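You operate a simulated robot arm through the tools that you are given. There is no shell and no other tool.

You are at the controls of a simulated two-armed robot. One attempt, no reset.

TASK
Spin-test the red table's black-sealed bearing, put it in the tray the display names and switch the tester off.
Fine: Switch it on, seat the bearing on the turntable, press RUN. Where these are worked on the way, their far stop is far enough and under half their travel is too little: black switch on the cream tester.

Only the result counts: the job must be done as asked and must still hold three seconds after the hand-in. Knocking over, shifting, dropping, spilling or breaking anything else fails it.

THE ROBOT
Two 6-joint arms with fingered hands on one trunk that stands fixed in place. Base frame: the origin is at the foot of the trunk, x ahead of it, y to its left, z up; the work surface is at about z = 80. Lengths are in cm, angles in degrees, forces in N, time in s.
The left shoulder is at [2, 15.7, 82.9], the right one opposite. With the tool pointing down near the work surface each hand reaches from about 34 to 84 cm from the base axis, measured 20 degrees to its own side. Payload 4.1 kg a hand.
Tool frame (each hand has its own): the origin (TCP) lies between the finger pads and is the grasp point; the fingertips stand 3.3 cm ahead of it; z points along the fingers, y is the line along which they close. Largest opening 11.2 cm; the body of the gripper starts 3.9 cm behind the TCP. The gripper is a hand of 4 fingers: y runs from the thumb to the fingers, the wrist lies at [-1.6, -11.8, -20] in the tool frame.
Orientation is told as [roll, pitch, yaw] about the base's x, y, z axes, in that order, counted from this pose: with the fingers straight down and the wrist toward the robot, the tool's x, y and z point along [0, 1, 0], [1, 0, 0] and [0, 0, -1] of the base frame.

THE INTERFACE
- The arms move only by the tool drive_tool. It takes "left_commands", "right_commands" or both (then of equal length, played together; a hand with none holds still); each is a list of rows, each an object (a shift or turn left out is 0) with "dr": the turn, a rotation vector about the tool's x, y, z in degrees, a list of three; "slide": the shift along the tool's x, y, z in m, a list of three. In form: [{"dr": [wx, wy, wz], "slide": [x, y, z]}, ...]. A call has 1 to 20 rows; each row is the pose to reach, as a shift and turn from the pose commanded when the call began, along the tool's axes at that moment. Each row takes 0.2 s and may step no farther than 5 cm and 8.6 degrees from the row before; otherwise, the whole call is refused. Where a pose cannot be reached the arm comes as near as it can. A force on the tool above 40 N (or 10 N above the force at the start of the call, whichever is more), or a blocked arm, ends the call early, and 0.2 s more pass. In this call time passes only in rows, and 0.2 s behind the last. It gives the time, the measured TCP pose, the force on the tool (base axes), the opening and the grip force at its end, in the units of the frame above (readings bear some noise), with the torque about the TCP (base axes, N m) and any sound that the robot's microphone picked up.
- Cameras (640 x 400 px; columns grow to the right, rows downward): "scene" is now at [5.63, -0.67, 145.45]; the picture's right is [-0.07, -1.00, 0.00], its down [-0.63, 0.05, -0.78] and it looks along [0.78, -0.06, -0.63] (base axes); focal length 362 px, centre (320, 200). "left" rides on the left gripper at [-6.6, -8.9, -13] in its tool frame; the picture's right is [-0.79, -0.29, 0.54], its down [0.55, -0.71, 0.44] and it looks along [0.26, 0.64, 0.72] (tool axes); focal length 247 px, centre (320, 200). "right" rides on the right gripper at [6.6, -8.9, -13] in its tool frame; the picture's right is [-0.79, 0.29, -0.54], its down [-0.55, -0.71, 0.44] and it looks along [-0.26, 0.64, 0.72] (tool axes); focal length 247 px, centre (320, 200). There is no depth. A picture from a camera that has moved, and an enlarged one, comes with that camera's place and axes in the base frame and with its lens.
- grab_frame(camera): a new picture of that camera. No time passes.
- curl_fingers(index, middle, ring, thumb_bend, thumb_turn, hand): sets how far each is bent, from 0 (flat) to 1 (curled in); at 0.3 the hand is open as for a grip, at 0.7 the pads meet at the TCP. One left out holds its place. A second passes; each finger stops where it meets its share of the squeeze, and holds until it gets a number again. It is the only way to open and close the hand. It gives what a move gives, with no picture; readings hold the bend of each and the force on the fingers (four entries, about 0 where the hand has none), thumb and palm. thumb_turn goes from beside the hand (0) to across from the fingers (1), as for a grip.
- aim_head(pan, tilt): turns the head with the scene camera to pan (to the left, within 86 degrees either way) and tilt (down, from -29 to 69), counted from straight ahead of the robot. It gives what a move gives.
- inspect(camera, box): a new picture of the part [left, top, right, bottom] of that camera's present view, enlarged. No time passes.
- job_done(): hands the job in; it is judged then, once.

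Places have to be worked out from the pictures, the camera data and where the tool is seen. Open the grippers and draw the arms clear of the work before you hand the job in, unless the task says otherwise.

The tools are called after "Request:" as name(argument=value, ...) on one line, values as JSON. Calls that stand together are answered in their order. drive_tool: Moves the arms, as the interface text tells. Its arguments: {"type":"object","properties":{"left_commands":{"type":"array"},"right_commands":{"type":"array"}},"required":[]} The other tools are called the same way: curl_fingers (index, middle, ring, thumb_bend, thumb_turn, hand) moves the fingers one by one; aim_head (pan, tilt) turns the head that bears the scene camera; grab_frame (camera) takes a picture; inspect (camera, box) takes an enlarged picture of a part of a camera's view; job_done () hands the job in.

At the start:

```text
time: 0.0
left_position: [43.83, 15.17, 109.75]
left_tcp_rot: [-0.1, 0.0, 0.0]
left_wrist_force: [0.3, -0.2, 0.8]
left_moment: [0.03, -0.03, 0.0]
left_grip_width: 11.16
left_grasp_force: 0.1
left_shape: jaw
left_bend: [0.3, 0.3, 0.3, 0.3, 0.98]
left_finger forces: [0.0, 0.0, 0.1, 0.0, 0.0, 0.1]
right_position: [58.16, -25.87, 109.11]
right_tcp_rot: [0.0, 0.0, 0.0]
right_wrist_force: [-0.5, 0.3, 0.6]
right_moment: [-0.02, 0.03, 0.02]
right_grip_width: 11.16
right_grasp_force: 0.1
right_shape: jaw
right_bend: [0.3, 0.3, 0.3, 0.3, 0.98]
right_finger forces: [0.0, 0.0, 0.0, 0.0, 0.0, 0.0]
head pan, tilt: [-4.2, 38.9]
```

scene: 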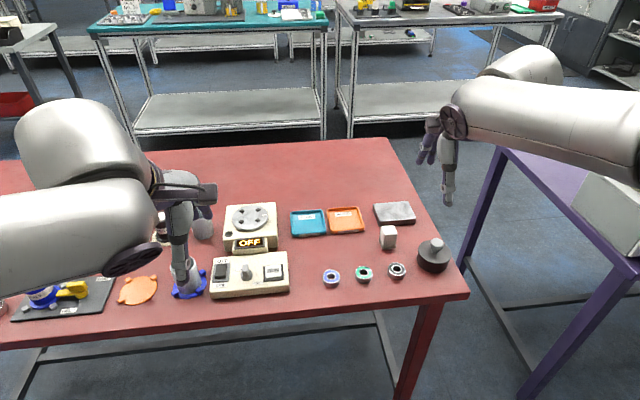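
right: 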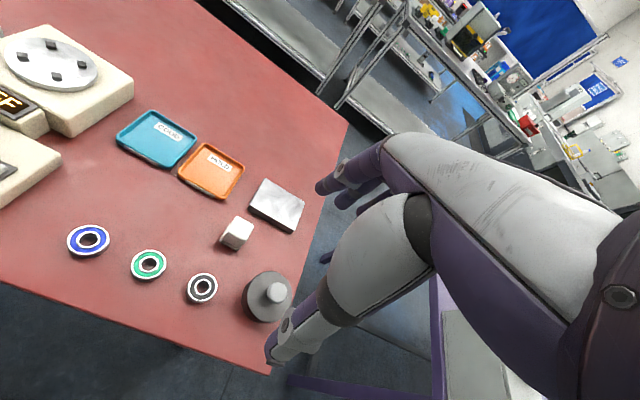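
left: 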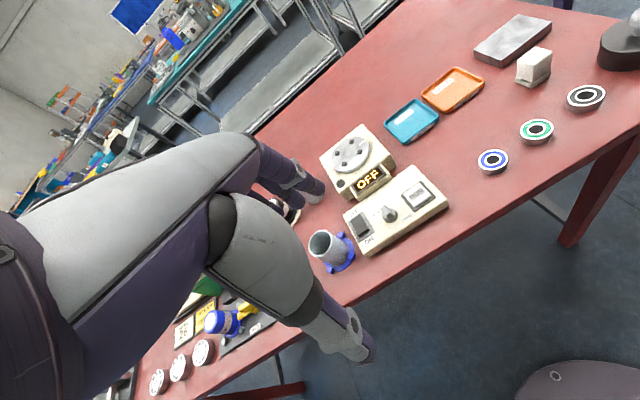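

I'll look closer at the tester, the bearings and the trays before moving anything.

Request:
inspect(camera="scene", box=[190, 190, 310, 310])

Request:
inspect(camera="scene", box=[280, 190, 480, 310])

Request:
inspect(camera="left", box=[290, 100, 470, 280])

Request:
inspect(camera="right", box=[50, 90, 350, 350])

```text
3.33 times, centred on (250, 250) of scene
camera zoom: at [5.63, -0.67, 145.45], right [-0.07, -1.0, 0.0], down [-0.63, 0.05, -0.78], along [0.78, -0.06, -0.63], focal length 1207 px, centre (553, 33)
```

zoom: 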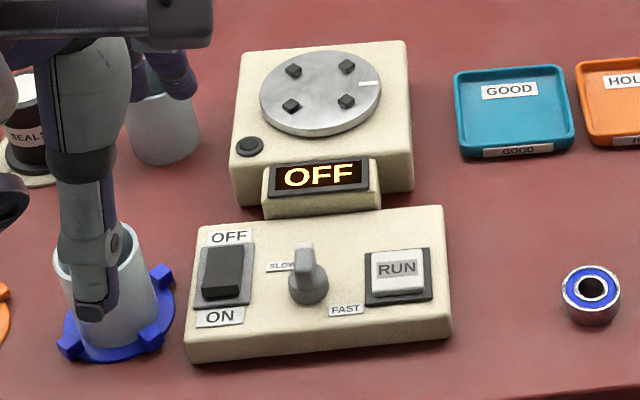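

```text
3.20 times, centred on (380, 250) of scene
camera zoom: at [5.63, -0.67, 145.45], right [-0.07, -1.0, 0.0], down [-0.63, 0.05, -0.78], along [0.78, -0.06, -0.63], focal length 1158 px, centre (128, 40)
```

zoom: 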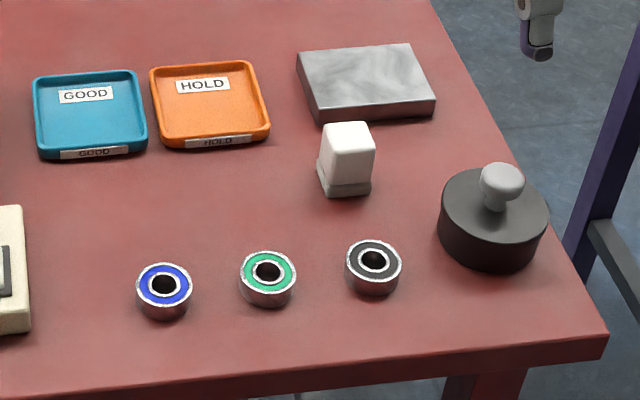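

```text
2.22 times, centred on (380, 190) of left
camera zoom: at [34.93, 8.75, 122.88], right [-0.29, -0.79, -0.54], down [-0.71, 0.55, -0.44], along [0.64, 0.26, -0.72], focal length 549 px, centre (187, 222)
```

zoom: 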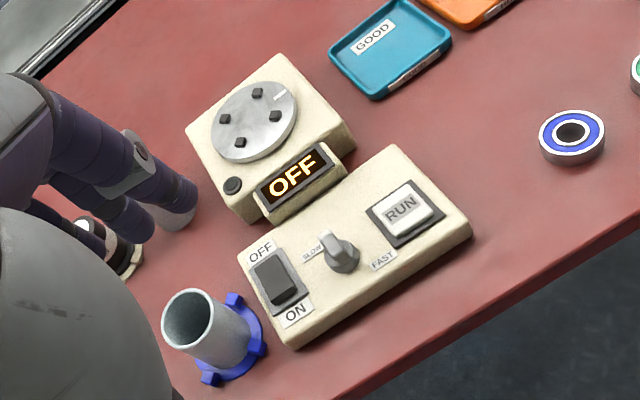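

```text
1.54 times, centred on (200, 220) of right
camera zoom: at [49.18, -19.23, 122.03], right [0.29, -0.79, 0.54], down [-0.71, -0.55, -0.44], along [0.64, -0.26, -0.72], focal length 380 px, centre (505, 169)
```

zoom: 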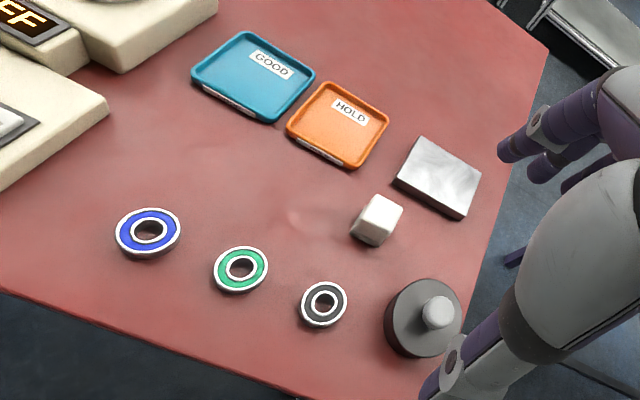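

The tester is OFF. The black-sealed bearing sits at about (58.3, -22.0), and the turntable has four jaws around (73.5, 12). I want to know how the fingers look when posed one by one, so I'll set the left hand to a pointing shape up here, clear of everything.

Request:
curl_fingers(hand="left", index=1.0, middle=0.5, ring=1.0, thumb_bend=0.3)

Request:
curl_fingers(hand="right", index=0.0, middle=0.5, ring=0.0, thumb_bend=0.5)

```text
time: 1.0
left_position: [43.88, 15.19, 109.78]
left_tcp_rot: [0.0, 0.0, 0.1]
left_wrist_force: [0.1, 0.4, -0.1]
left_moment: [-0.01, -0.06, 0.04]
left_grip_width: 5.31
left_grasp_force: 0.0
left_shape: fingers
left_bend: [1.0, 0.5, 1.0, 0.3, 0.98]
left_finger forces: [0.0, 0.0, 0.1, 0.1, 0.0, 0.0]
right_position: [58.3, -25.82, 108.87]
right_tcp_rot: [-0.1, -0.1, 0.0]
right_wrist_force: [0.4, -0.1, 0.4]
right_moment: [-0.02, -0.03, 0.03]
right_grip_width: 11.14
right_grasp_force: 0.0
right_shape: jaw
right_bend: [0.3, 0.3, 0.3, 0.3, 0.98]
right_finger forces: [0.1, 0.0, 0.0, 0.1, 0.1, 0.0]
head pan, tilt: [-4.2, 38.9]
```

```text
time: 2.0
left_position: [43.93, 15.16, 109.81]
left_tcp_rot: [-0.1, 0.0, 0.0]
left_wrist_force: [0.4, -0.3, 0.1]
left_moment: [0.03, 0.01, -0.03]
left_grip_width: 5.3
left_grasp_force: 0.1
left_shape: fingers
left_bend: [1.0, 0.5, 1.0, 0.3, 0.98]
left_finger forces: [0.0, 0.0, 0.1, 0.0, 0.0, 0.0]
right_position: [58.18, -25.81, 108.98]
right_tcp_rot: [-0.1, 0.0, 0.0]
right_wrist_force: [0.5, 0.1, -0.3]
right_moment: [0.0, 0.01, 0.0]
right_grip_width: 13.42
right_grasp_force: 0.1
right_shape: fingers
right_bend: [0.0, 0.5, 0.0, 0.5, 0.98]
right_finger forces: [0.0, 0.0, 0.0, 0.0, 0.1, 0.0]
head pan, tilt: [-4.2, 38.9]
```

I'll look at both posed hands from their own cameras and from the scene camera.

Request:
grab_frame(camera="left")

Request:
grab_frame(camera="right")

Request:
grab_frame(camera="scene")

```text
taken
camera left: at [34.93, 8.75, 122.88], right [-0.29, -0.79, -0.54], down [-0.71, 0.55, -0.44], along [0.64, 0.26, -0.72], focal length 247 px, centre (320, 200)
```

left: 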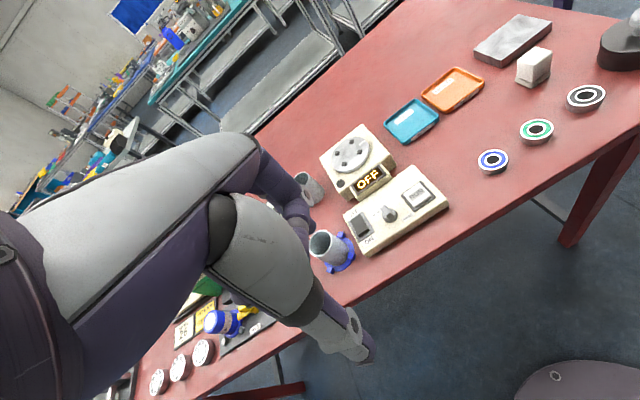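

```text
taken
camera right: at [49.17, -19.23, 122.03], right [0.29, -0.79, 0.54], down [-0.71, -0.55, -0.44], along [0.64, -0.26, -0.72], focal length 247 px, centre (320, 200)
```

right: 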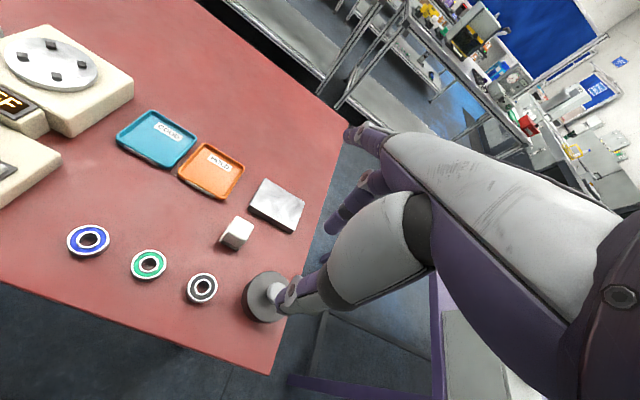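

```text
taken
```

scene: 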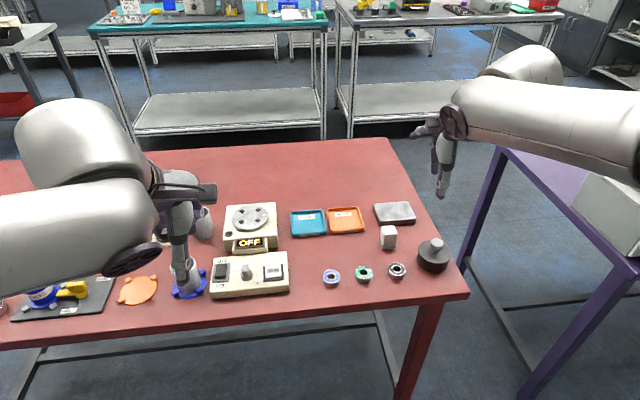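

Request:
inspect(camera="scene", box=[400, 90, 500, 210])

Request:
inspect(camera="scene", box=[130, 160, 250, 310])

Request:
inspect(camera="right", box=[230, 110, 450, 330])

Request:
inspect(camera="left", box=[200, 120, 400, 380])

```text
3.33 times, centred on (450, 150) of scene
camera zoom: at [5.63, -0.67, 145.45], right [-0.07, -1.0, 0.0], down [-0.63, 0.05, -0.78], along [0.78, -0.06, -0.63], focal length 1207 px, centre (-113, 367)
```

zoom: 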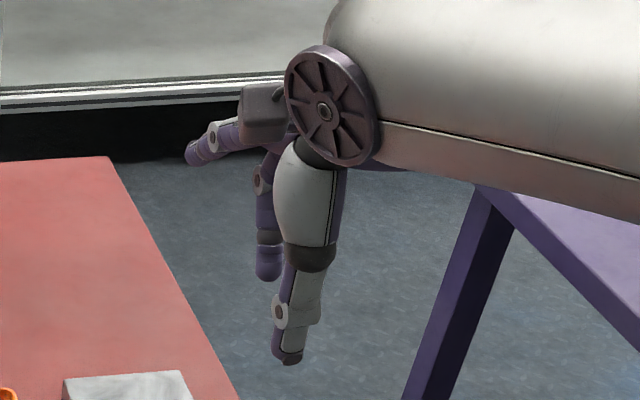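

```text
2.67 times, centred on (190, 235) of scene
camera zoom: at [5.63, -0.67, 145.45], right [-0.07, -1.0, 0.0], down [-0.63, 0.05, -0.78], along [0.78, -0.06, -0.63], focal length 965 px, centre (667, 107)
```

zoom: 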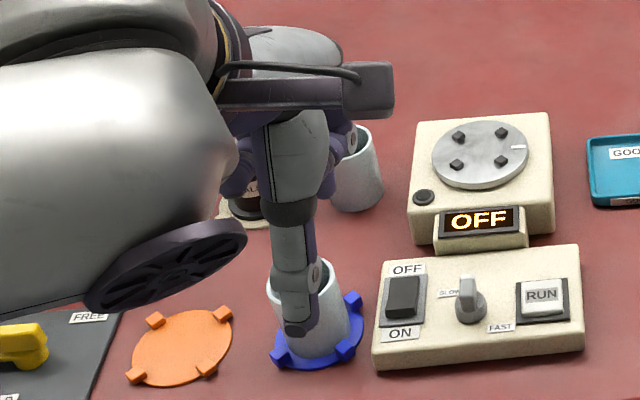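

```text
1.82 times, centred on (340, 220) of right
camera zoom: at [49.17, -19.23, 122.03], right [0.29, -0.79, 0.54], down [-0.71, -0.55, -0.44], along [0.64, -0.26, -0.72], focal length 449 px, centre (284, 164)
```

zoom: 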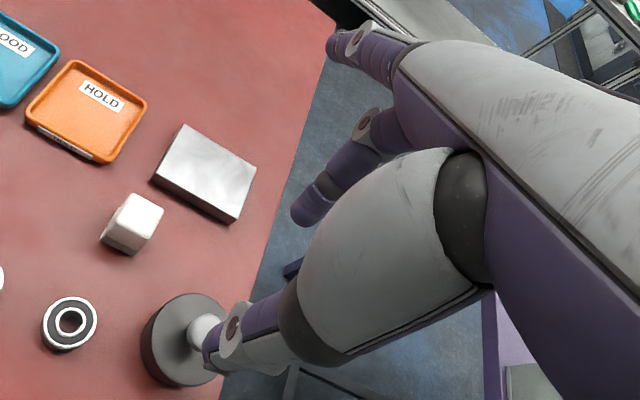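

```text
1.54 times, centred on (300, 250) of left
camera zoom: at [34.93, 8.75, 122.88], right [-0.29, -0.79, -0.54], down [-0.71, 0.55, -0.44], along [0.64, 0.26, -0.72], focal length 380 px, centre (351, 123)
```

zoom: 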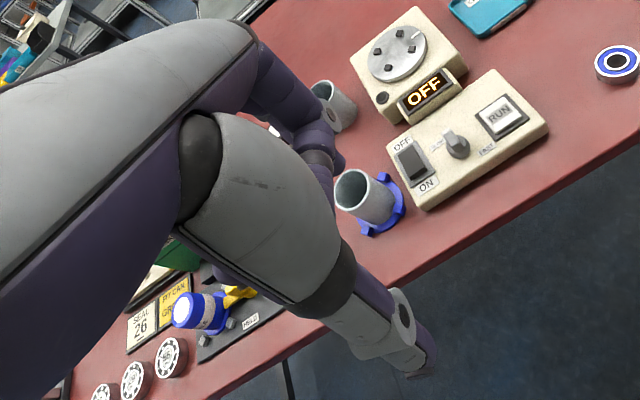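

The hand is now clear: at bend 0 a finger lies flat and forward, and the thumb opposes the gap between index and middle. I'll shape the left hand into a middle and thumb pinch to use as a poking tip.

Request:
curl_fingers(hand="left", index=0.0, middle=0.7, ring=0.0, thumb_bend=0.7)

Request:
inspect(camera="left", box=[200, 120, 440, 300])

Request:
inspect(camera="scene", box=[140, 150, 300, 310])

```text
time: 3.0
left_position: [43.81, 15.17, 109.79]
left_tcp_rot: [0.0, 0.0, 0.0]
left_wrist_force: [-0.4, -0.4, -0.4]
left_moment: [0.01, -0.02, 0.01]
left_grip_width: 10.62
left_grasp_force: 0.1
left_shape: fingers
left_bend: [0.0, 0.7, 0.0, 0.7, 0.98]
left_finger forces: [0.0, 0.0, 0.0, 0.0, 0.0, 0.0]
right_position: [58.28, -25.78, 108.98]
right_tcp_rot: [0.1, 0.0, 0.0]
right_wrist_force: [-0.7, -0.2, 0.3]
right_moment: [0.02, -0.02, 0.02]
right_grip_width: 13.39
right_grasp_force: 0.0
right_shape: fingers
right_bend: [0.0, 0.5, 0.0, 0.5, 0.98]
right_finger forces: [0.0, 0.0, 0.0, 0.1, 0.1, 0.0]
head pan, tilt: [-4.2, 38.9]
```

```text
2.22 times, centred on (320, 210) of left
camera zoom: at [34.93, 8.75, 122.88], right [-0.29, -0.79, -0.54], down [-0.71, 0.55, -0.44], along [0.64, 0.26, -0.72], focal length 549 px, centre (320, 178)
```

zoom: 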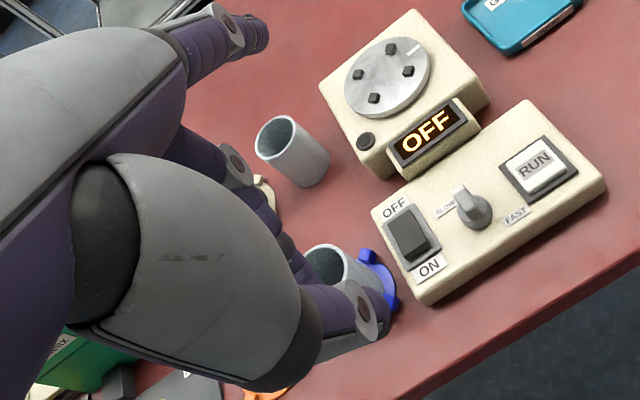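

```text
2.50 times, centred on (220, 230) of scene
camera zoom: at [5.63, -0.67, 145.45], right [-0.07, -1.0, 0.0], down [-0.63, 0.05, -0.78], along [0.78, -0.06, -0.63], focal length 905 px, centre (570, 125)
```

zoom: 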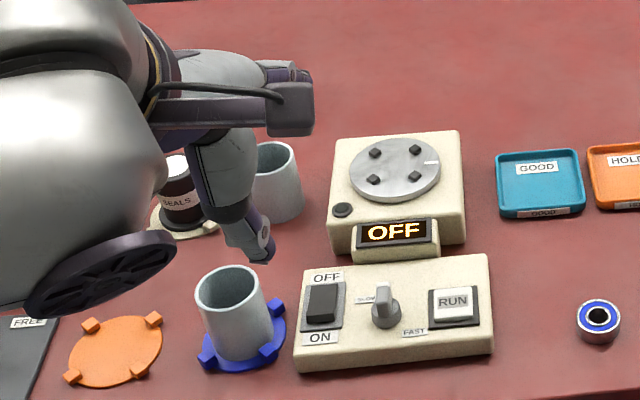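

The pinch gives a narrow tip about 3.5 cm below the TCP. I'll zoom in on the rocker from two views to see which end stands up and to work out its position.

Request:
inspect(camera="left", box=[335, 160, 455, 260])

Request:
inspect(camera="scene", box=[205, 245, 295, 301])

Request:
inspect(camera="scene", box=[215, 195, 285, 250])

```text
4.00 times, centred on (395, 210) of left
camera zoom: at [34.93, 8.75, 122.88], right [-0.29, -0.79, -0.54], down [-0.71, 0.55, -0.44], along [0.64, 0.26, -0.72], focal length 988 px, centre (20, 160)
```

zoom: 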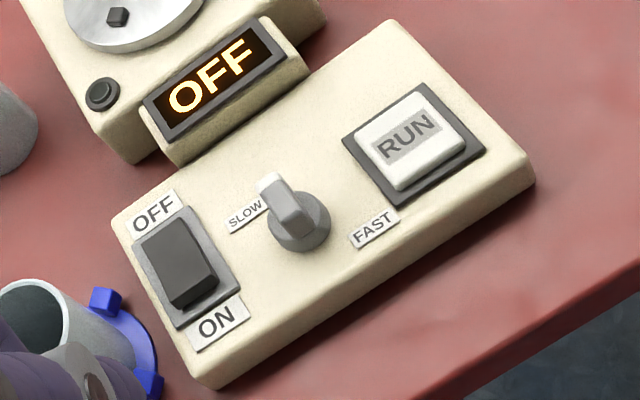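

```text
7.11 times, centred on (250, 273) of scene
camera zoom: at [5.63, -0.67, 145.45], right [-0.07, -1.0, 0.0], down [-0.63, 0.05, -0.78], along [0.78, -0.06, -0.63], focal length 2574 px, centre (818, -319)
```

zoom: 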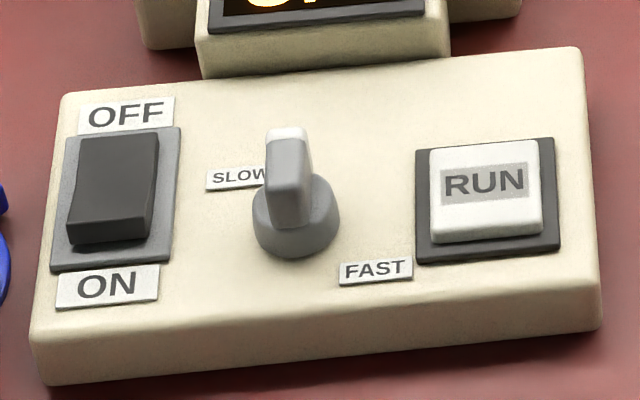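

```text
7.27 times, centred on (250, 222) of scene
camera zoom: at [5.63, -0.67, 145.45], right [-0.07, -1.0, 0.0], down [-0.63, 0.05, -0.78], along [0.78, -0.06, -0.63], focal length 2633 px, centre (829, 36)
```

zoom: 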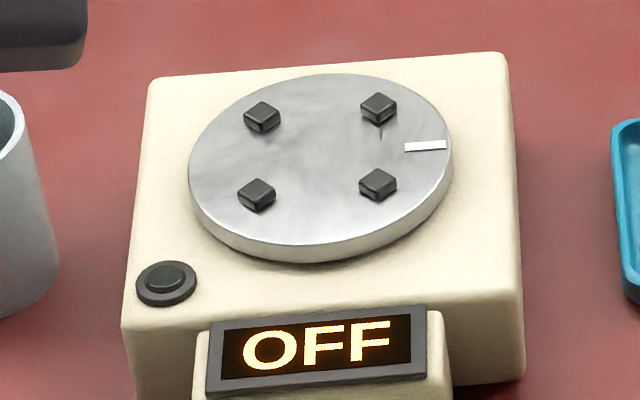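

The rocker's near (ON) end stands up at about (57.3, 17.1, 84.4), and RUN is at about (57.3, 5.8, 84.6). I'll move the left hand to hover above the ON end with the tip still well clear.

Request:
drive_tool(left_commands=[{"slide": [0.007, 0.045, 0.0]}, {"slide": [0.014, 0.09, 0.0]}, {"slide": [0.02, 0.135, 0.0]}, {"slide": [0.02, 0.135, 0.045]}, {"slide": [0.02, 0.135, 0.09]}, {"slide": [0.02, 0.135, 0.135]}])

Request:
grab_frame(camera="left")

Request:
grab_frame(camera="scene")

```text
time: 4.4
left_position: [57.34, 17.23, 96.3]
left_tcp_rot: [-0.1, -0.1, 0.1]
left_wrist_force: [0.1, 0.0, 0.5]
left_moment: [0.01, 0.01, 0.02]
left_grip_width: 10.65
left_grasp_force: 0.1
left_shape: fingers
left_bend: [0.0, 0.7, 0.0, 0.7, 0.98]
left_finger forces: [0.1, 0.0, 0.0, 0.0, 0.0, 0.0]
right_position: [58.16, -25.82, 108.96]
right_tcp_rot: [-0.1, -0.1, 0.0]
right_wrist_force: [-0.6, -0.1, -0.1]
right_moment: [0.02, -0.02, -0.03]
right_grip_width: 13.41
right_grasp_force: 0.1
right_shape: fingers
right_bend: [0.0, 0.5, 0.0, 0.5, 0.98]
right_finger forces: [0.0, 0.0, 0.0, 0.0, 0.0, 0.1]
head pan, tilt: [-4.2, 38.9]
```

```text
taken
camera left: at [48.51, 10.83, 109.32], right [-0.29, -0.79, -0.54], down [-0.71, 0.55, -0.44], along [0.64, 0.26, -0.72], focal length 247 px, centre (320, 200)
```

left: 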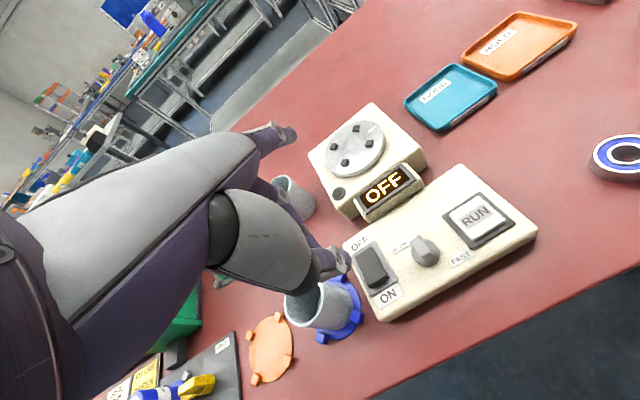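

```text
taken
```

scene: 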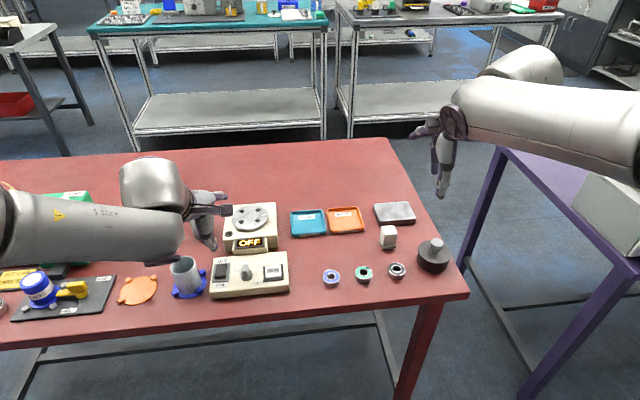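

Request:
inspect(camera="left", box=[260, 220, 420, 320])

Request:
inspect(camera="scene", box=[170, 180, 270, 300])

```text
4.00 times, centred on (340, 270) of left
camera zoom: at [48.51, 10.83, 109.32], right [-0.29, -0.79, -0.54], down [-0.71, 0.55, -0.44], along [0.64, 0.26, -0.72], focal length 988 px, centre (240, -80)
```

zoom: 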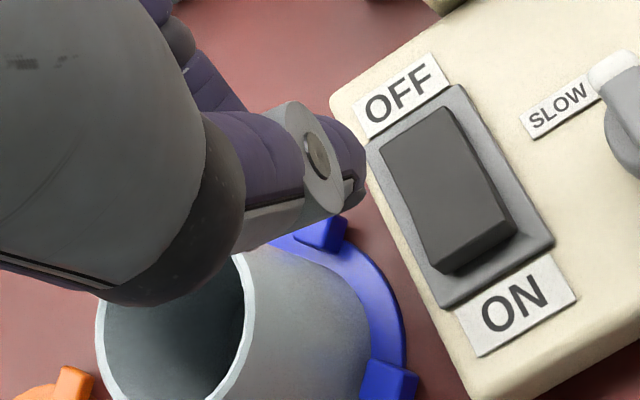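

```text
3.33 times, centred on (220, 240) of scene
camera zoom: at [5.6, -0.69, 145.46], right [-0.07, -1.0, 0.0], down [-0.63, 0.05, -0.78], along [0.78, -0.06, -0.63], focal length 1207 px, centre (653, 67)
```

zoom: 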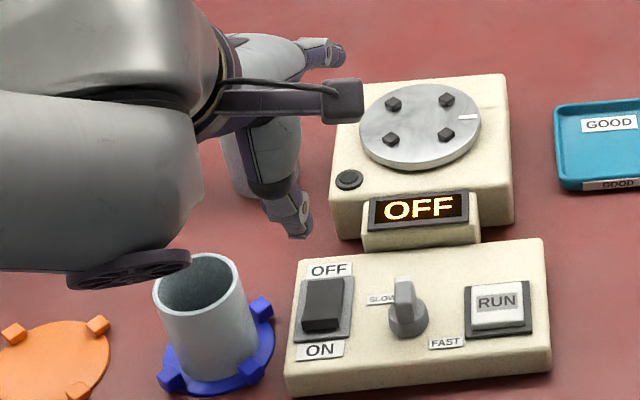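

The thumb tip is the nearest point, at about (-0.5, -0.8, 3.9) in the tool frame. I'll shift so it lies over the ON end and lower it to about 1 cm above.

Request:
drive_tool(left_commands=[{"slide": [0.004, 0.005, 0.03]}, {"slide": [0.004, 0.005, 0.055]}, {"slide": [0.004, 0.005, 0.068]}])

Request:
inspect(camera="left", box=[280, 200, 440, 300])

Request:
inspect(camera="scene", box=[180, 200, 300, 310])

```text
time: 5.2
left_position: [57.76, 17.49, 89.54]
left_tcp_rot: [0.0, 0.0, 0.1]
left_wrist_force: [0.1, 0.4, 1.3]
left_moment: [0.03, -0.02, -0.02]
left_grip_width: 10.6
left_grasp_force: 0.1
left_shape: fingers
left_bend: [0.0, 0.7, 0.0, 0.7, 0.98]
left_finger forces: [0.0, 0.1, 0.0, 0.1, 0.0, 0.0]
right_position: [58.06, -25.97, 109.01]
right_tcp_rot: [0.0, 0.0, 0.0]
right_wrist_force: [1.1, 0.2, 0.3]
right_moment: [0.01, 0.0, -0.03]
right_grip_width: 13.4
right_grasp_force: 0.1
right_shape: fingers
right_bend: [0.0, 0.5, 0.0, 0.5, 0.98]
right_finger forces: [0.0, 0.0, 0.0, 0.0, 0.1, 0.0]
head pan, tilt: [-4.2, 38.9]
```

```text
4.00 times, centred on (360, 250) of left
camera zoom: at [48.92, 11.09, 102.51], right [-0.29, -0.79, -0.54], down [-0.71, 0.55, -0.44], along [0.64, 0.26, -0.72], focal length 988 px, centre (160, 0)
```

zoom: 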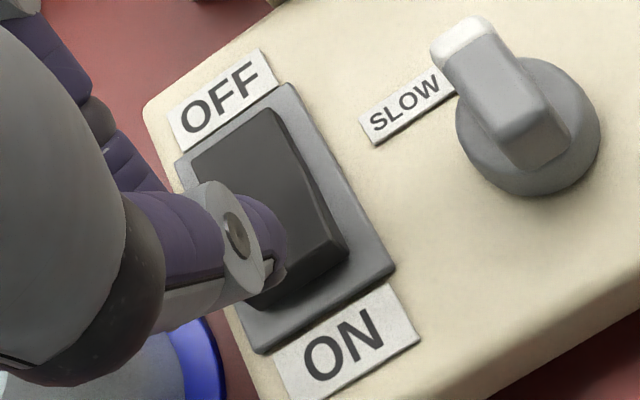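

```text
3.64 times, centred on (240, 255) of scene
camera zoom: at [5.62, -0.68, 145.46], right [-0.07, -1.0, 0.0], down [-0.63, 0.05, -0.78], along [0.78, -0.06, -0.63], focal length 1316 px, centre (611, 0)
```

zoom: 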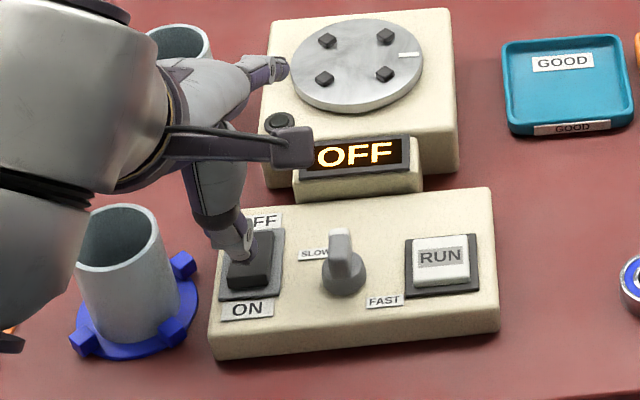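

The thumb tip is just above the ON end and about 0.4 cm too far left. I'll shift right and press down in small steps, letting the force limit guard the motion.

Request:
drive_tool(left_commands=[{"slide": [-0.004, 0.0, 0.0]}, {"slide": [-0.004, 0.0, 0.006]}, {"slide": [-0.004, 0.0, 0.01]}, {"slide": [-0.004, 0.0, 0.014]}])

Request:
inspect(camera="scene", box=[180, 200, 300, 310])

Request:
inspect(camera="left", box=[280, 200, 440, 300])

```text
time: 6.2
left_position: [57.86, 17.23, 88.02]
left_tcp_rot: [0.0, 0.0, 0.0]
left_wrist_force: [0.1, 0.2, 0.0]
left_moment: [-0.01, 0.0, -0.05]
left_grip_width: 10.64
left_grasp_force: 0.1
left_shape: fingers
left_bend: [0.0, 0.7, 0.0, 0.7, 0.98]
left_finger forces: [0.1, 0.0, 0.0, 0.0, 0.1, 0.0]
right_position: [58.14, -25.72, 108.89]
right_tcp_rot: [0.1, 0.0, 0.1]
right_wrist_force: [-0.1, -0.7, 0.8]
right_moment: [0.03, -0.01, 0.02]
right_grip_width: 13.39
right_grasp_force: 0.0
right_shape: fingers
right_bend: [0.0, 0.5, 0.0, 0.5, 0.98]
right_finger forces: [0.0, 0.1, 0.1, 0.0, 0.0, 0.0]
head pan, tilt: [-4.2, 38.9]
```

```text
3.64 times, centred on (240, 255) of scene
camera zoom: at [5.63, -0.67, 145.45], right [-0.07, -1.0, 0.0], down [-0.63, 0.05, -0.78], along [0.78, -0.06, -0.63], focal length 1316 px, centre (611, 0)
```

zoom: 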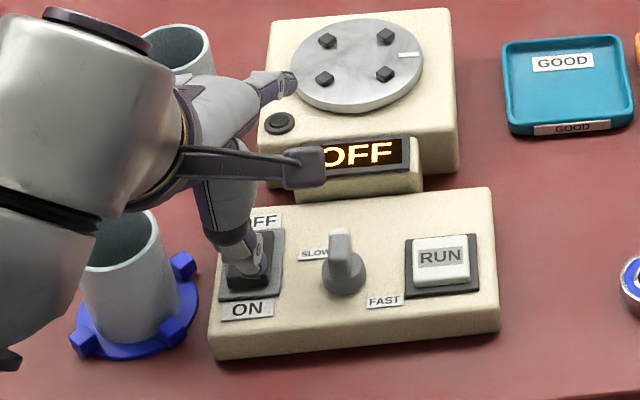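

```text
4.00 times, centred on (360, 250) of left
camera zoom: at [48.97, 10.77, 101.18], right [-0.29, -0.79, -0.54], down [-0.71, 0.55, -0.44], along [0.64, 0.26, -0.72], focal length 988 px, centre (160, 0)
```

zoom: 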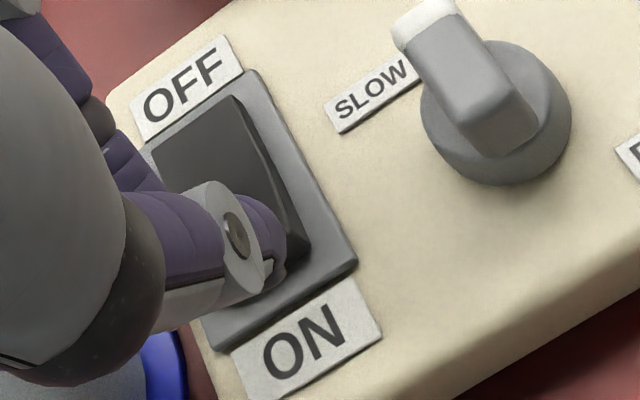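

No contact yet at TCP z 88.0. I'll keep lowering in small steps.

Request:
drive_tool(left_commands=[{"slide": [0.0, 0.0, 0.003]}, {"slide": [0.0, 0.0, 0.006]}, {"slide": [0.0, 0.0, 0.009]}])

Request:
inspect(camera="scene", box=[180, 200, 300, 310])

Request:
inspect(camera="left", box=[280, 200, 440, 300])

```text
time: 7.0
left_position: [57.79, 17.17, 87.29]
left_tcp_rot: [0.0, 0.1, 0.1]
left_wrist_force: [0.5, -0.4, 0.9]
left_moment: [0.03, -0.01, -0.04]
left_grip_width: 10.65
left_grasp_force: 0.4
left_shape: fingers
left_bend: [0.0, 0.7, 0.0, 0.7, 0.98]
left_finger forces: [0.0, 0.5, 0.0, 0.1, 0.0, 0.2]
right_position: [58.21, -25.79, 108.96]
right_tcp_rot: [0.0, 0.0, 0.0]
right_wrist_force: [-0.3, 0.2, 0.1]
right_moment: [-0.05, -0.02, 0.01]
right_grip_width: 13.42
right_grasp_force: 0.2
right_shape: fingers
right_bend: [0.0, 0.5, 0.0, 0.5, 0.98]
right_finger forces: [0.0, 0.1, 0.1, 0.0, 0.0, 0.0]
head pan, tilt: [-4.2, 38.9]
```

```text
3.64 times, centred on (240, 255) of scene
camera zoom: at [5.63, -0.67, 145.45], right [-0.07, -1.0, 0.0], down [-0.63, 0.05, -0.78], along [0.78, -0.06, -0.63], focal length 1316 px, centre (611, 0)
```

zoom: 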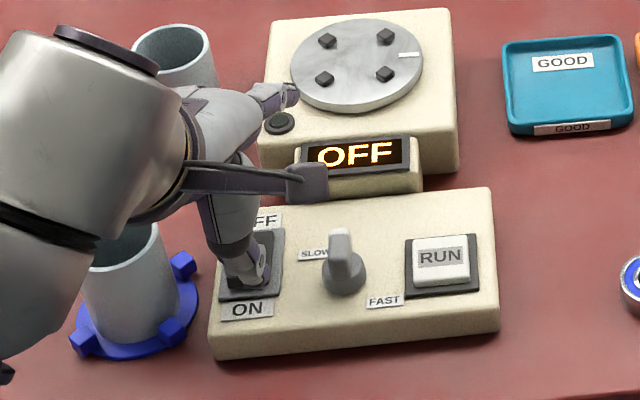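

```text
4.00 times, centred on (360, 250) of left
camera zoom: at [48.9, 10.75, 100.27], right [-0.29, -0.79, -0.54], down [-0.71, 0.55, -0.44], along [0.64, 0.26, -0.72], focal length 988 px, centre (160, 0)
```

zoom: 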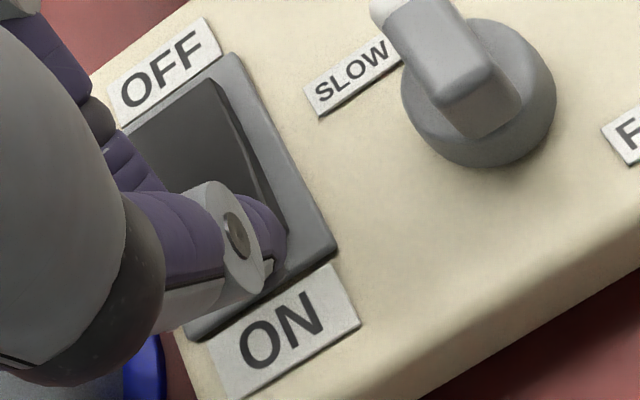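

Contact has begun: the middle finger reads 0.5 N and the hand lags the command slightly. I'll press on.

Request:
drive_tool(left_commands=[{"slide": [0.0, 0.0, 0.003]}, {"slide": [0.0, 0.0, 0.006]}, {"slide": [0.0, 0.0, 0.009]}])

Request:
inspect(camera="scene", box=[180, 200, 300, 310])

Request:
inspect(camera="left", box=[280, 200, 440, 300])

```text
time: 7.8
left_position: [57.92, 17.15, 86.5]
left_tcp_rot: [0.1, -0.3, 0.0]
left_wrist_force: [1.8, -1.4, 18.7]
left_moment: [0.13, -0.08, -0.05]
left_grip_width: 10.61
left_grasp_force: 9.4
left_shape: fingers
left_bend: [0.0, 0.73, 0.0, 0.7, 0.98]
left_finger forces: [0.0, 14.8, 0.0, 0.1, 4.2, 0.0]
right_position: [58.14, -25.87, 109.07]
right_tcp_rot: [0.1, 0.1, -0.1]
right_wrist_force: [-0.2, 0.5, -0.7]
right_moment: [-0.04, 0.04, 0.01]
right_grip_width: 13.4
right_grasp_force: 0.1
right_shape: fingers
right_bend: [0.0, 0.5, 0.0, 0.5, 0.98]
right_finger forces: [0.0, 0.0, 0.0, 0.1, 0.0, 0.0]
head pan, tilt: [-4.2, 38.9]
heard: click
```

```text
3.64 times, centred on (240, 255) of scene
camera zoom: at [5.59, -0.69, 145.46], right [-0.07, -1.0, 0.0], down [-0.63, 0.05, -0.78], along [0.78, -0.06, -0.63], focal length 1316 px, centre (611, 0)
```

zoom: 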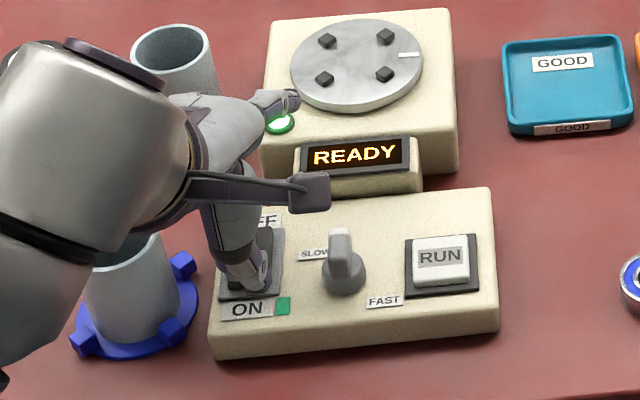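

```text
4.00 times, centred on (360, 250) of left
camera zoom: at [48.97, 10.75, 99.53], right [-0.28, -0.79, -0.54], down [-0.71, 0.55, -0.44], along [0.65, 0.26, -0.72], focal length 988 px, centre (160, 0)
```

zoom: 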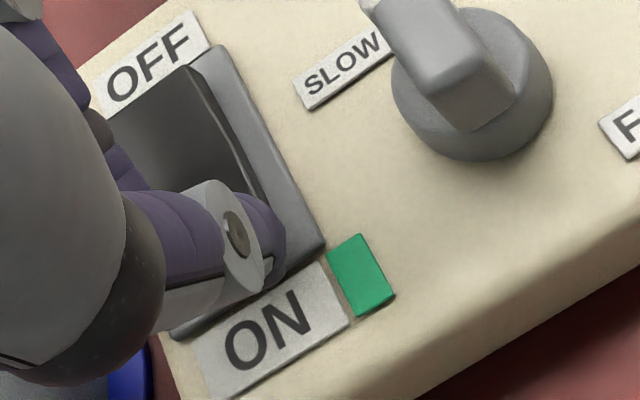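

It clicked. The display now reads READY and the lamp is green. I'll raise the left hand straight up, then draw it back and to the left, out of the right arm's way.

Request:
drive_tool(left_commands=[{"slide": [0.0, 0.0, -0.02]}, {"slide": [0.0, 0.0, -0.06]}, {"slide": [0.0, 0.0, -0.1]}, {"slide": [0.0, 0.0, -0.145]}, {"slide": [0.0, -0.04, -0.17]}, {"slide": [0.02, -0.08, -0.19]}, {"slide": [0.05, -0.12, -0.19]}, {"slide": [0.08, -0.15, -0.19]}])

Request:
grab_frame(camera="scene")

Request:
inspect(camera="scene", box=[205, 195, 295, 301])

```text
time: 9.6
left_position: [42.9, 25.02, 105.41]
left_tcp_rot: [0.0, 0.0, 0.1]
left_wrist_force: [0.3, 0.4, -0.3]
left_moment: [0.0, 0.03, 0.01]
left_grip_width: 10.57
left_grasp_force: 0.1
left_shape: fingers
left_bend: [0.0, 0.7, 0.0, 0.7, 0.98]
left_finger forces: [0.1, 0.0, 0.0, 0.0, 0.1, 0.0]
right_position: [58.33, -25.93, 109.03]
right_tcp_rot: [-0.1, -0.1, 0.0]
right_wrist_force: [0.3, 0.2, -0.3]
right_moment: [0.02, 0.03, 0.0]
right_grip_width: 13.42
right_grasp_force: 0.1
right_shape: fingers
right_bend: [0.0, 0.5, 0.0, 0.5, 0.98]
right_finger forces: [0.1, 0.0, 0.0, 0.0, 0.1, 0.0]
head pan, tilt: [-4.2, 38.9]
```

```text
taken
```

scene: 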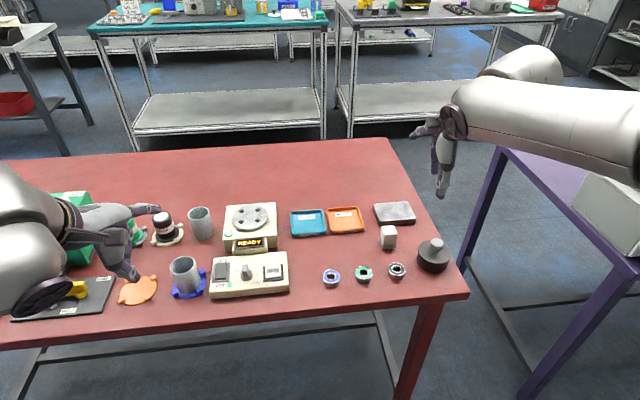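

```text
3.77 times, centred on (250, 248) of scene
camera zoom: at [5.68, -0.7, 145.45], right [-0.07, -1.0, 0.0], down [-0.63, 0.05, -0.78], along [0.78, -0.06, -0.63], focal length 1366 px, centre (584, 19)
```

zoom: 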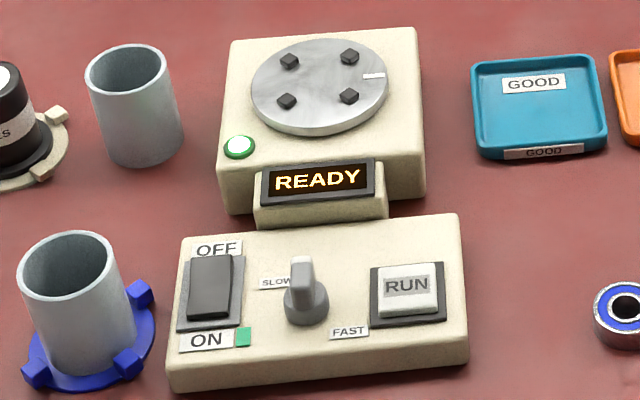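

The tester is ON and showing READY. Now for the bearing: I'll shape the right hand so index, middle and thumb are half open and the ring finger stays flat, then hover over the black bearing.

Request:
curl_fingers(hand="right", index=0.5, middle=0.5, ring=0.0, thumb_bend=0.5)

Request:
drive_tool(right_commands=[{"slide": [0.038, 0.001, 0.0]}, {"slide": [0.038, 0.001, 0.045]}, {"slide": [0.038, 0.001, 0.09]}, {"slide": [0.038, 0.001, 0.135]}])

Request:
grab_frame(camera="right")

Request:
inspect(camera="scene", box=[340, 180, 460, 300])

```text
time: 10.6
left_position: [42.97, 25.0, 105.57]
left_tcp_rot: [0.0, 0.1, 0.0]
left_wrist_force: [-0.1, 0.1, -0.8]
left_moment: [0.0, 0.01, -0.03]
left_grip_width: 10.61
left_grasp_force: 0.0
left_shape: fingers
left_bend: [0.0, 0.7, 0.0, 0.7, 0.98]
left_finger forces: [0.0, 0.0, 0.0, 0.1, 0.0, 0.0]
right_position: [58.15, -25.86, 108.83]
right_tcp_rot: [0.1, -0.1, 0.1]
right_wrist_force: [-0.1, 0.0, 0.4]
right_moment: [-0.05, 0.01, 0.01]
right_grip_width: 5.84
right_grasp_force: 0.0
right_shape: fingers
right_bend: [0.5, 0.5, 0.0, 0.5, 0.98]
right_finger forces: [0.0, 0.0, 0.0, 0.0, 0.0, 0.0]
head pan, tilt: [-4.2, 38.9]
```

```text
time: 11.6
left_position: [42.95, 25.02, 105.45]
left_tcp_rot: [0.0, 0.1, 0.0]
left_wrist_force: [-0.4, 0.4, 0.9]
left_moment: [0.0, -0.03, 0.0]
left_grip_width: 10.62
left_grasp_force: 0.0
left_shape: fingers
left_bend: [0.0, 0.7, 0.0, 0.7, 0.98]
left_finger forces: [0.1, 0.0, 0.1, 0.0, 0.1, 0.0]
right_position: [58.04, -21.99, 95.45]
right_tcp_rot: [0.0, 0.0, 0.1]
right_wrist_force: [-0.3, 0.4, 0.2]
right_moment: [-0.03, 0.0, -0.06]
right_grip_width: 5.8
right_grasp_force: 0.1
right_shape: fingers
right_bend: [0.5, 0.5, 0.0, 0.5, 0.98]
right_finger forces: [0.0, 0.0, 0.0, 0.1, 0.1, 0.0]
head pan, tilt: [-4.2, 38.9]
```

```text
taken
camera right: at [49.1, -15.47, 108.55], right [0.29, -0.79, 0.54], down [-0.71, -0.55, -0.44], along [0.64, -0.26, -0.72], focal length 247 px, centre (320, 200)
```

right: 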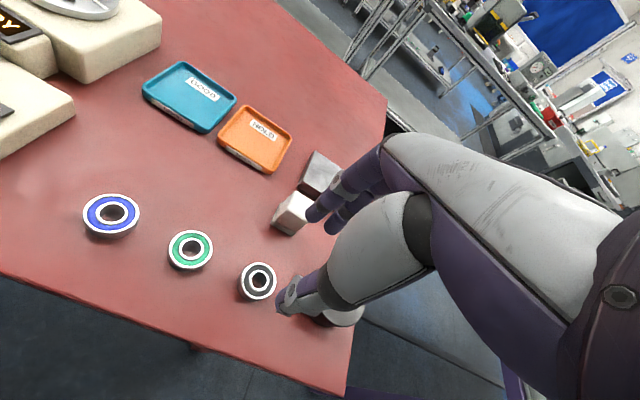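

```text
3.33 times, centred on (400, 240) of scene
camera zoom: at [5.6, -0.65, 145.46], right [-0.07, -1.0, 0.0], down [-0.63, 0.05, -0.78], along [0.78, -0.06, -0.63], focal length 1207 px, centre (53, 67)
```

zoom: 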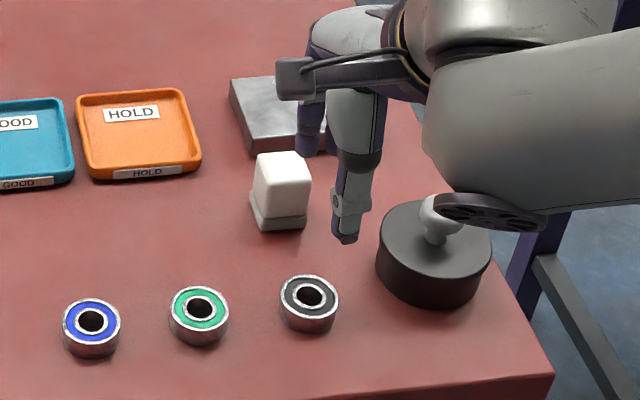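

I'll zoom in on the bearing from the right hand camera to fix its centre.

Request:
inspect(camera="right", box=[220, 180, 380, 340])

Request:
inspect(camera="scene", box=[375, 220, 425, 290])

```text
2.50 times, centred on (300, 260) of right
camera zoom: at [49.1, -15.47, 108.55], right [0.29, -0.79, 0.54], down [-0.71, -0.55, -0.44], along [0.64, -0.26, -0.72], focal length 617 px, centre (370, 50)
```

zoom: 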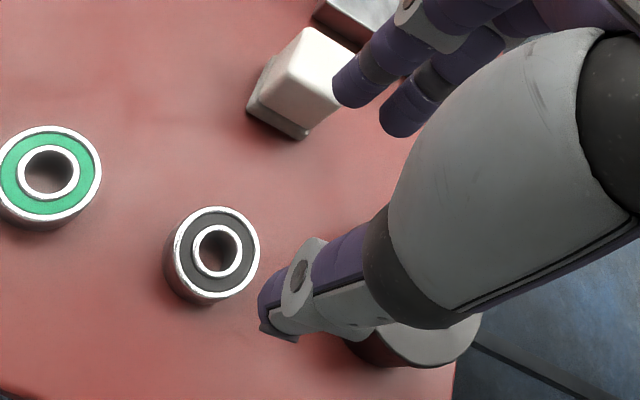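

```text
5.71 times, centred on (400, 255) of scene
camera zoom: at [5.6, -0.65, 145.46], right [-0.07, -1.0, 0.0], down [-0.63, 0.05, -0.78], along [0.78, -0.06, -0.63], focal length 2069 px, centre (-137, -114)
```

zoom: 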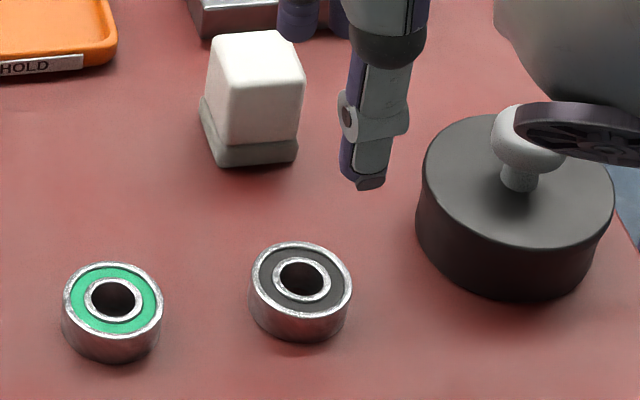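

The bearing centre comes out at about (58.3, -22.0) with its top at about 81.5, and it measures 4.0 cm across and 1.5 cm high. The TCP is right above it, so I'll lower to z = 87 and check where the tips are.

Request:
drive_tool(right_commands=[{"slide": [0.0, 0.0, 0.03]}, {"slide": [0.0, 0.0, 0.06]}, {"slide": [0.0, 0.0, 0.083]}])

Request:
inspect(camera="right", box=[220, 180, 380, 340])

Request:
inspect(camera="scene", box=[365, 220, 425, 290])

Request:
inspect(camera="left", box=[480, 0, 640, 100])

```text
time: 12.4
left_position: [43.06, 25.03, 105.52]
left_tcp_rot: [0.0, 0.1, 0.0]
left_wrist_force: [0.6, 0.6, 0.2]
left_moment: [0.0, 0.0, -0.02]
left_grip_width: 10.59
left_grasp_force: 0.1
left_shape: fingers
left_bend: [0.0, 0.7, 0.0, 0.7, 0.98]
left_finger forces: [0.0, 0.0, 0.1, 0.0, 0.0, 0.0]
right_position: [58.06, -22.17, 87.0]
right_tcp_rot: [0.0, 0.1, 0.0]
right_wrist_force: [0.3, 0.4, 0.3]
right_moment: [0.0, -0.01, 0.01]
right_grip_width: 5.8
right_grasp_force: 0.0
right_shape: fingers
right_bend: [0.5, 0.5, 0.0, 0.5, 0.98]
right_finger forces: [0.0, 0.0, 0.1, 0.0, 0.0, 0.0]
head pan, tilt: [-4.2, 38.9]
```

```text
2.50 times, centred on (300, 260) of right
camera zoom: at [49.11, -15.57, 100.17], right [0.29, -0.79, 0.54], down [-0.71, -0.55, -0.44], along [0.64, -0.26, -0.72], focal length 617 px, centre (370, 50)
```

zoom: 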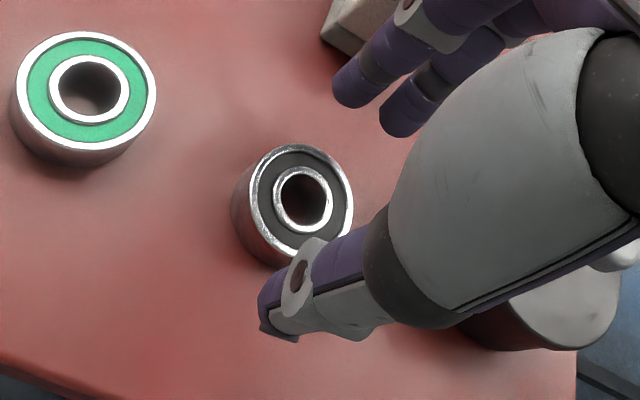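

```text
5.71 times, centred on (395, 255) of scene
camera zoom: at [5.61, -0.66, 145.46], right [-0.07, -1.0, 0.0], down [-0.63, 0.05, -0.78], along [0.78, -0.06, -0.63], focal length 2069 px, centre (-109, -114)
```

zoom: 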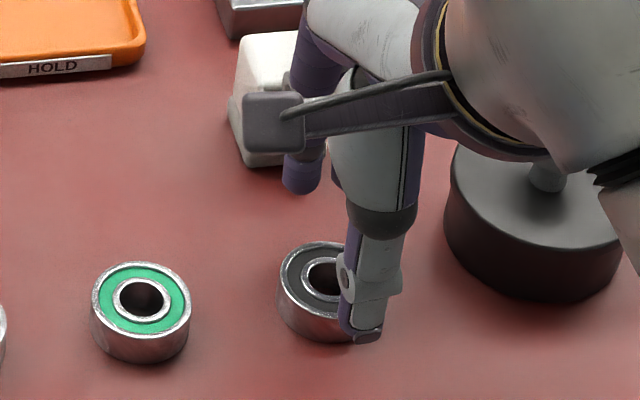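

```text
4.00 times, centred on (560, 50) of left
camera zoom: at [34.08, 18.56, 118.53], right [-0.29, -0.79, -0.54], down [-0.71, 0.55, -0.44], along [0.64, 0.26, -0.72], focal length 988 px, centre (-640, 800)
```

zoom: 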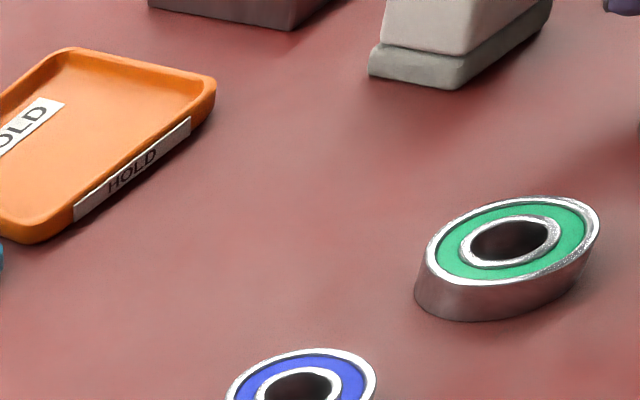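

All three tips are about 3.2 cm below the TCP, and the bearing is at (58.25, -22.0). I'll open a little wider for clearance, shift 0.4 cm forward and lower to z = 84.6.

Request:
curl_fingers(hand="right", index=0.45, middle=0.45, thumb_bend=0.47)

Request:
drive_tool(right_commands=[{"slide": [0.001, 0.004, 0.0]}, {"slide": [0.001, 0.004, 0.012]}, {"slide": [0.001, 0.004, 0.024]}])

Request:
inspect(camera="right", box=[220, 150, 400, 320])

Request:
inspect(camera="scene", box=[365, 220, 425, 290])

```text
time: 13.4
left_position: [43.12, 24.99, 105.52]
left_tcp_rot: [0.0, 0.0, 0.1]
left_wrist_force: [-0.6, -0.2, 0.2]
left_moment: [-0.04, -0.03, 0.0]
left_grip_width: 10.61
left_grasp_force: 0.0
left_shape: fingers
left_bend: [0.0, 0.7, 0.0, 0.7, 0.98]
left_finger forces: [0.1, 0.0, 0.1, 0.0, 0.1, 0.0]
right_position: [58.14, -22.19, 87.18]
right_tcp_rot: [0.0, -0.1, 0.0]
right_wrist_force: [0.1, 0.0, 0.0]
right_moment: [-0.01, -0.03, -0.03]
right_grip_width: 6.83
right_grasp_force: 0.1
right_shape: fingers
right_bend: [0.45, 0.45, 0.0, 0.47, 0.98]
right_finger forces: [0.0, 0.0, 0.0, 0.0, 0.0, 0.1]
head pan, tilt: [-4.2, 38.9]
```

```text
time: 14.2
left_position: [42.9, 24.94, 105.54]
left_tcp_rot: [0.0, 0.0, 0.0]
left_wrist_force: [-0.2, 0.2, 0.2]
left_moment: [0.0, 0.02, 0.01]
left_grip_width: 10.62
left_grasp_force: 0.0
left_shape: fingers
left_bend: [0.0, 0.7, 0.0, 0.7, 0.98]
left_finger forces: [0.0, 0.1, 0.0, 0.0, 0.0, 0.1]
right_position: [58.73, -22.13, 84.79]
right_tcp_rot: [0.0, 0.0, 0.1]
right_wrist_force: [-0.4, -0.7, 0.8]
right_moment: [0.01, 0.02, -0.05]
right_grip_width: 6.83
right_grasp_force: 0.0
right_shape: fingers
right_bend: [0.45, 0.45, 0.0, 0.47, 0.98]
right_finger forces: [0.1, 0.0, 0.1, 0.0, 0.1, 0.0]
head pan, tilt: [-4.2, 38.9]
```

```text
2.35 times, centred on (310, 235) of right
camera zoom: at [49.63, -15.49, 97.85], right [0.29, -0.79, 0.54], down [-0.71, -0.55, -0.44], along [0.64, -0.26, -0.72], focal length 581 px, centre (344, 118)
```

zoom: 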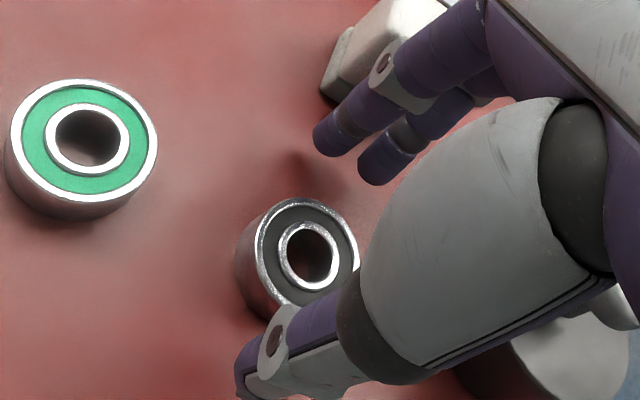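

```text
5.71 times, centred on (395, 255) of scene
camera zoom: at [5.62, -0.67, 145.45], right [-0.07, -1.0, 0.0], down [-0.63, 0.05, -0.78], along [0.78, -0.06, -0.63], focal length 2069 px, centre (-109, -114)
```

zoom: 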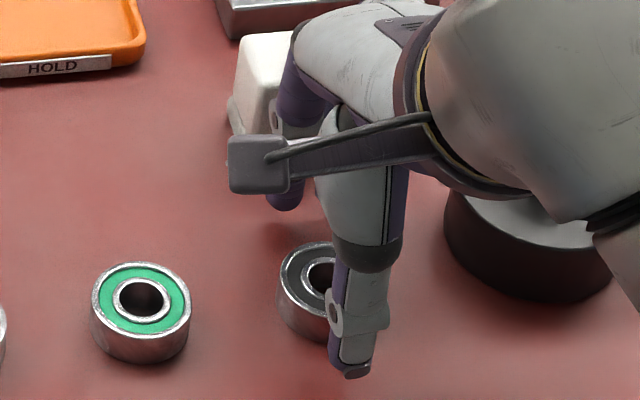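

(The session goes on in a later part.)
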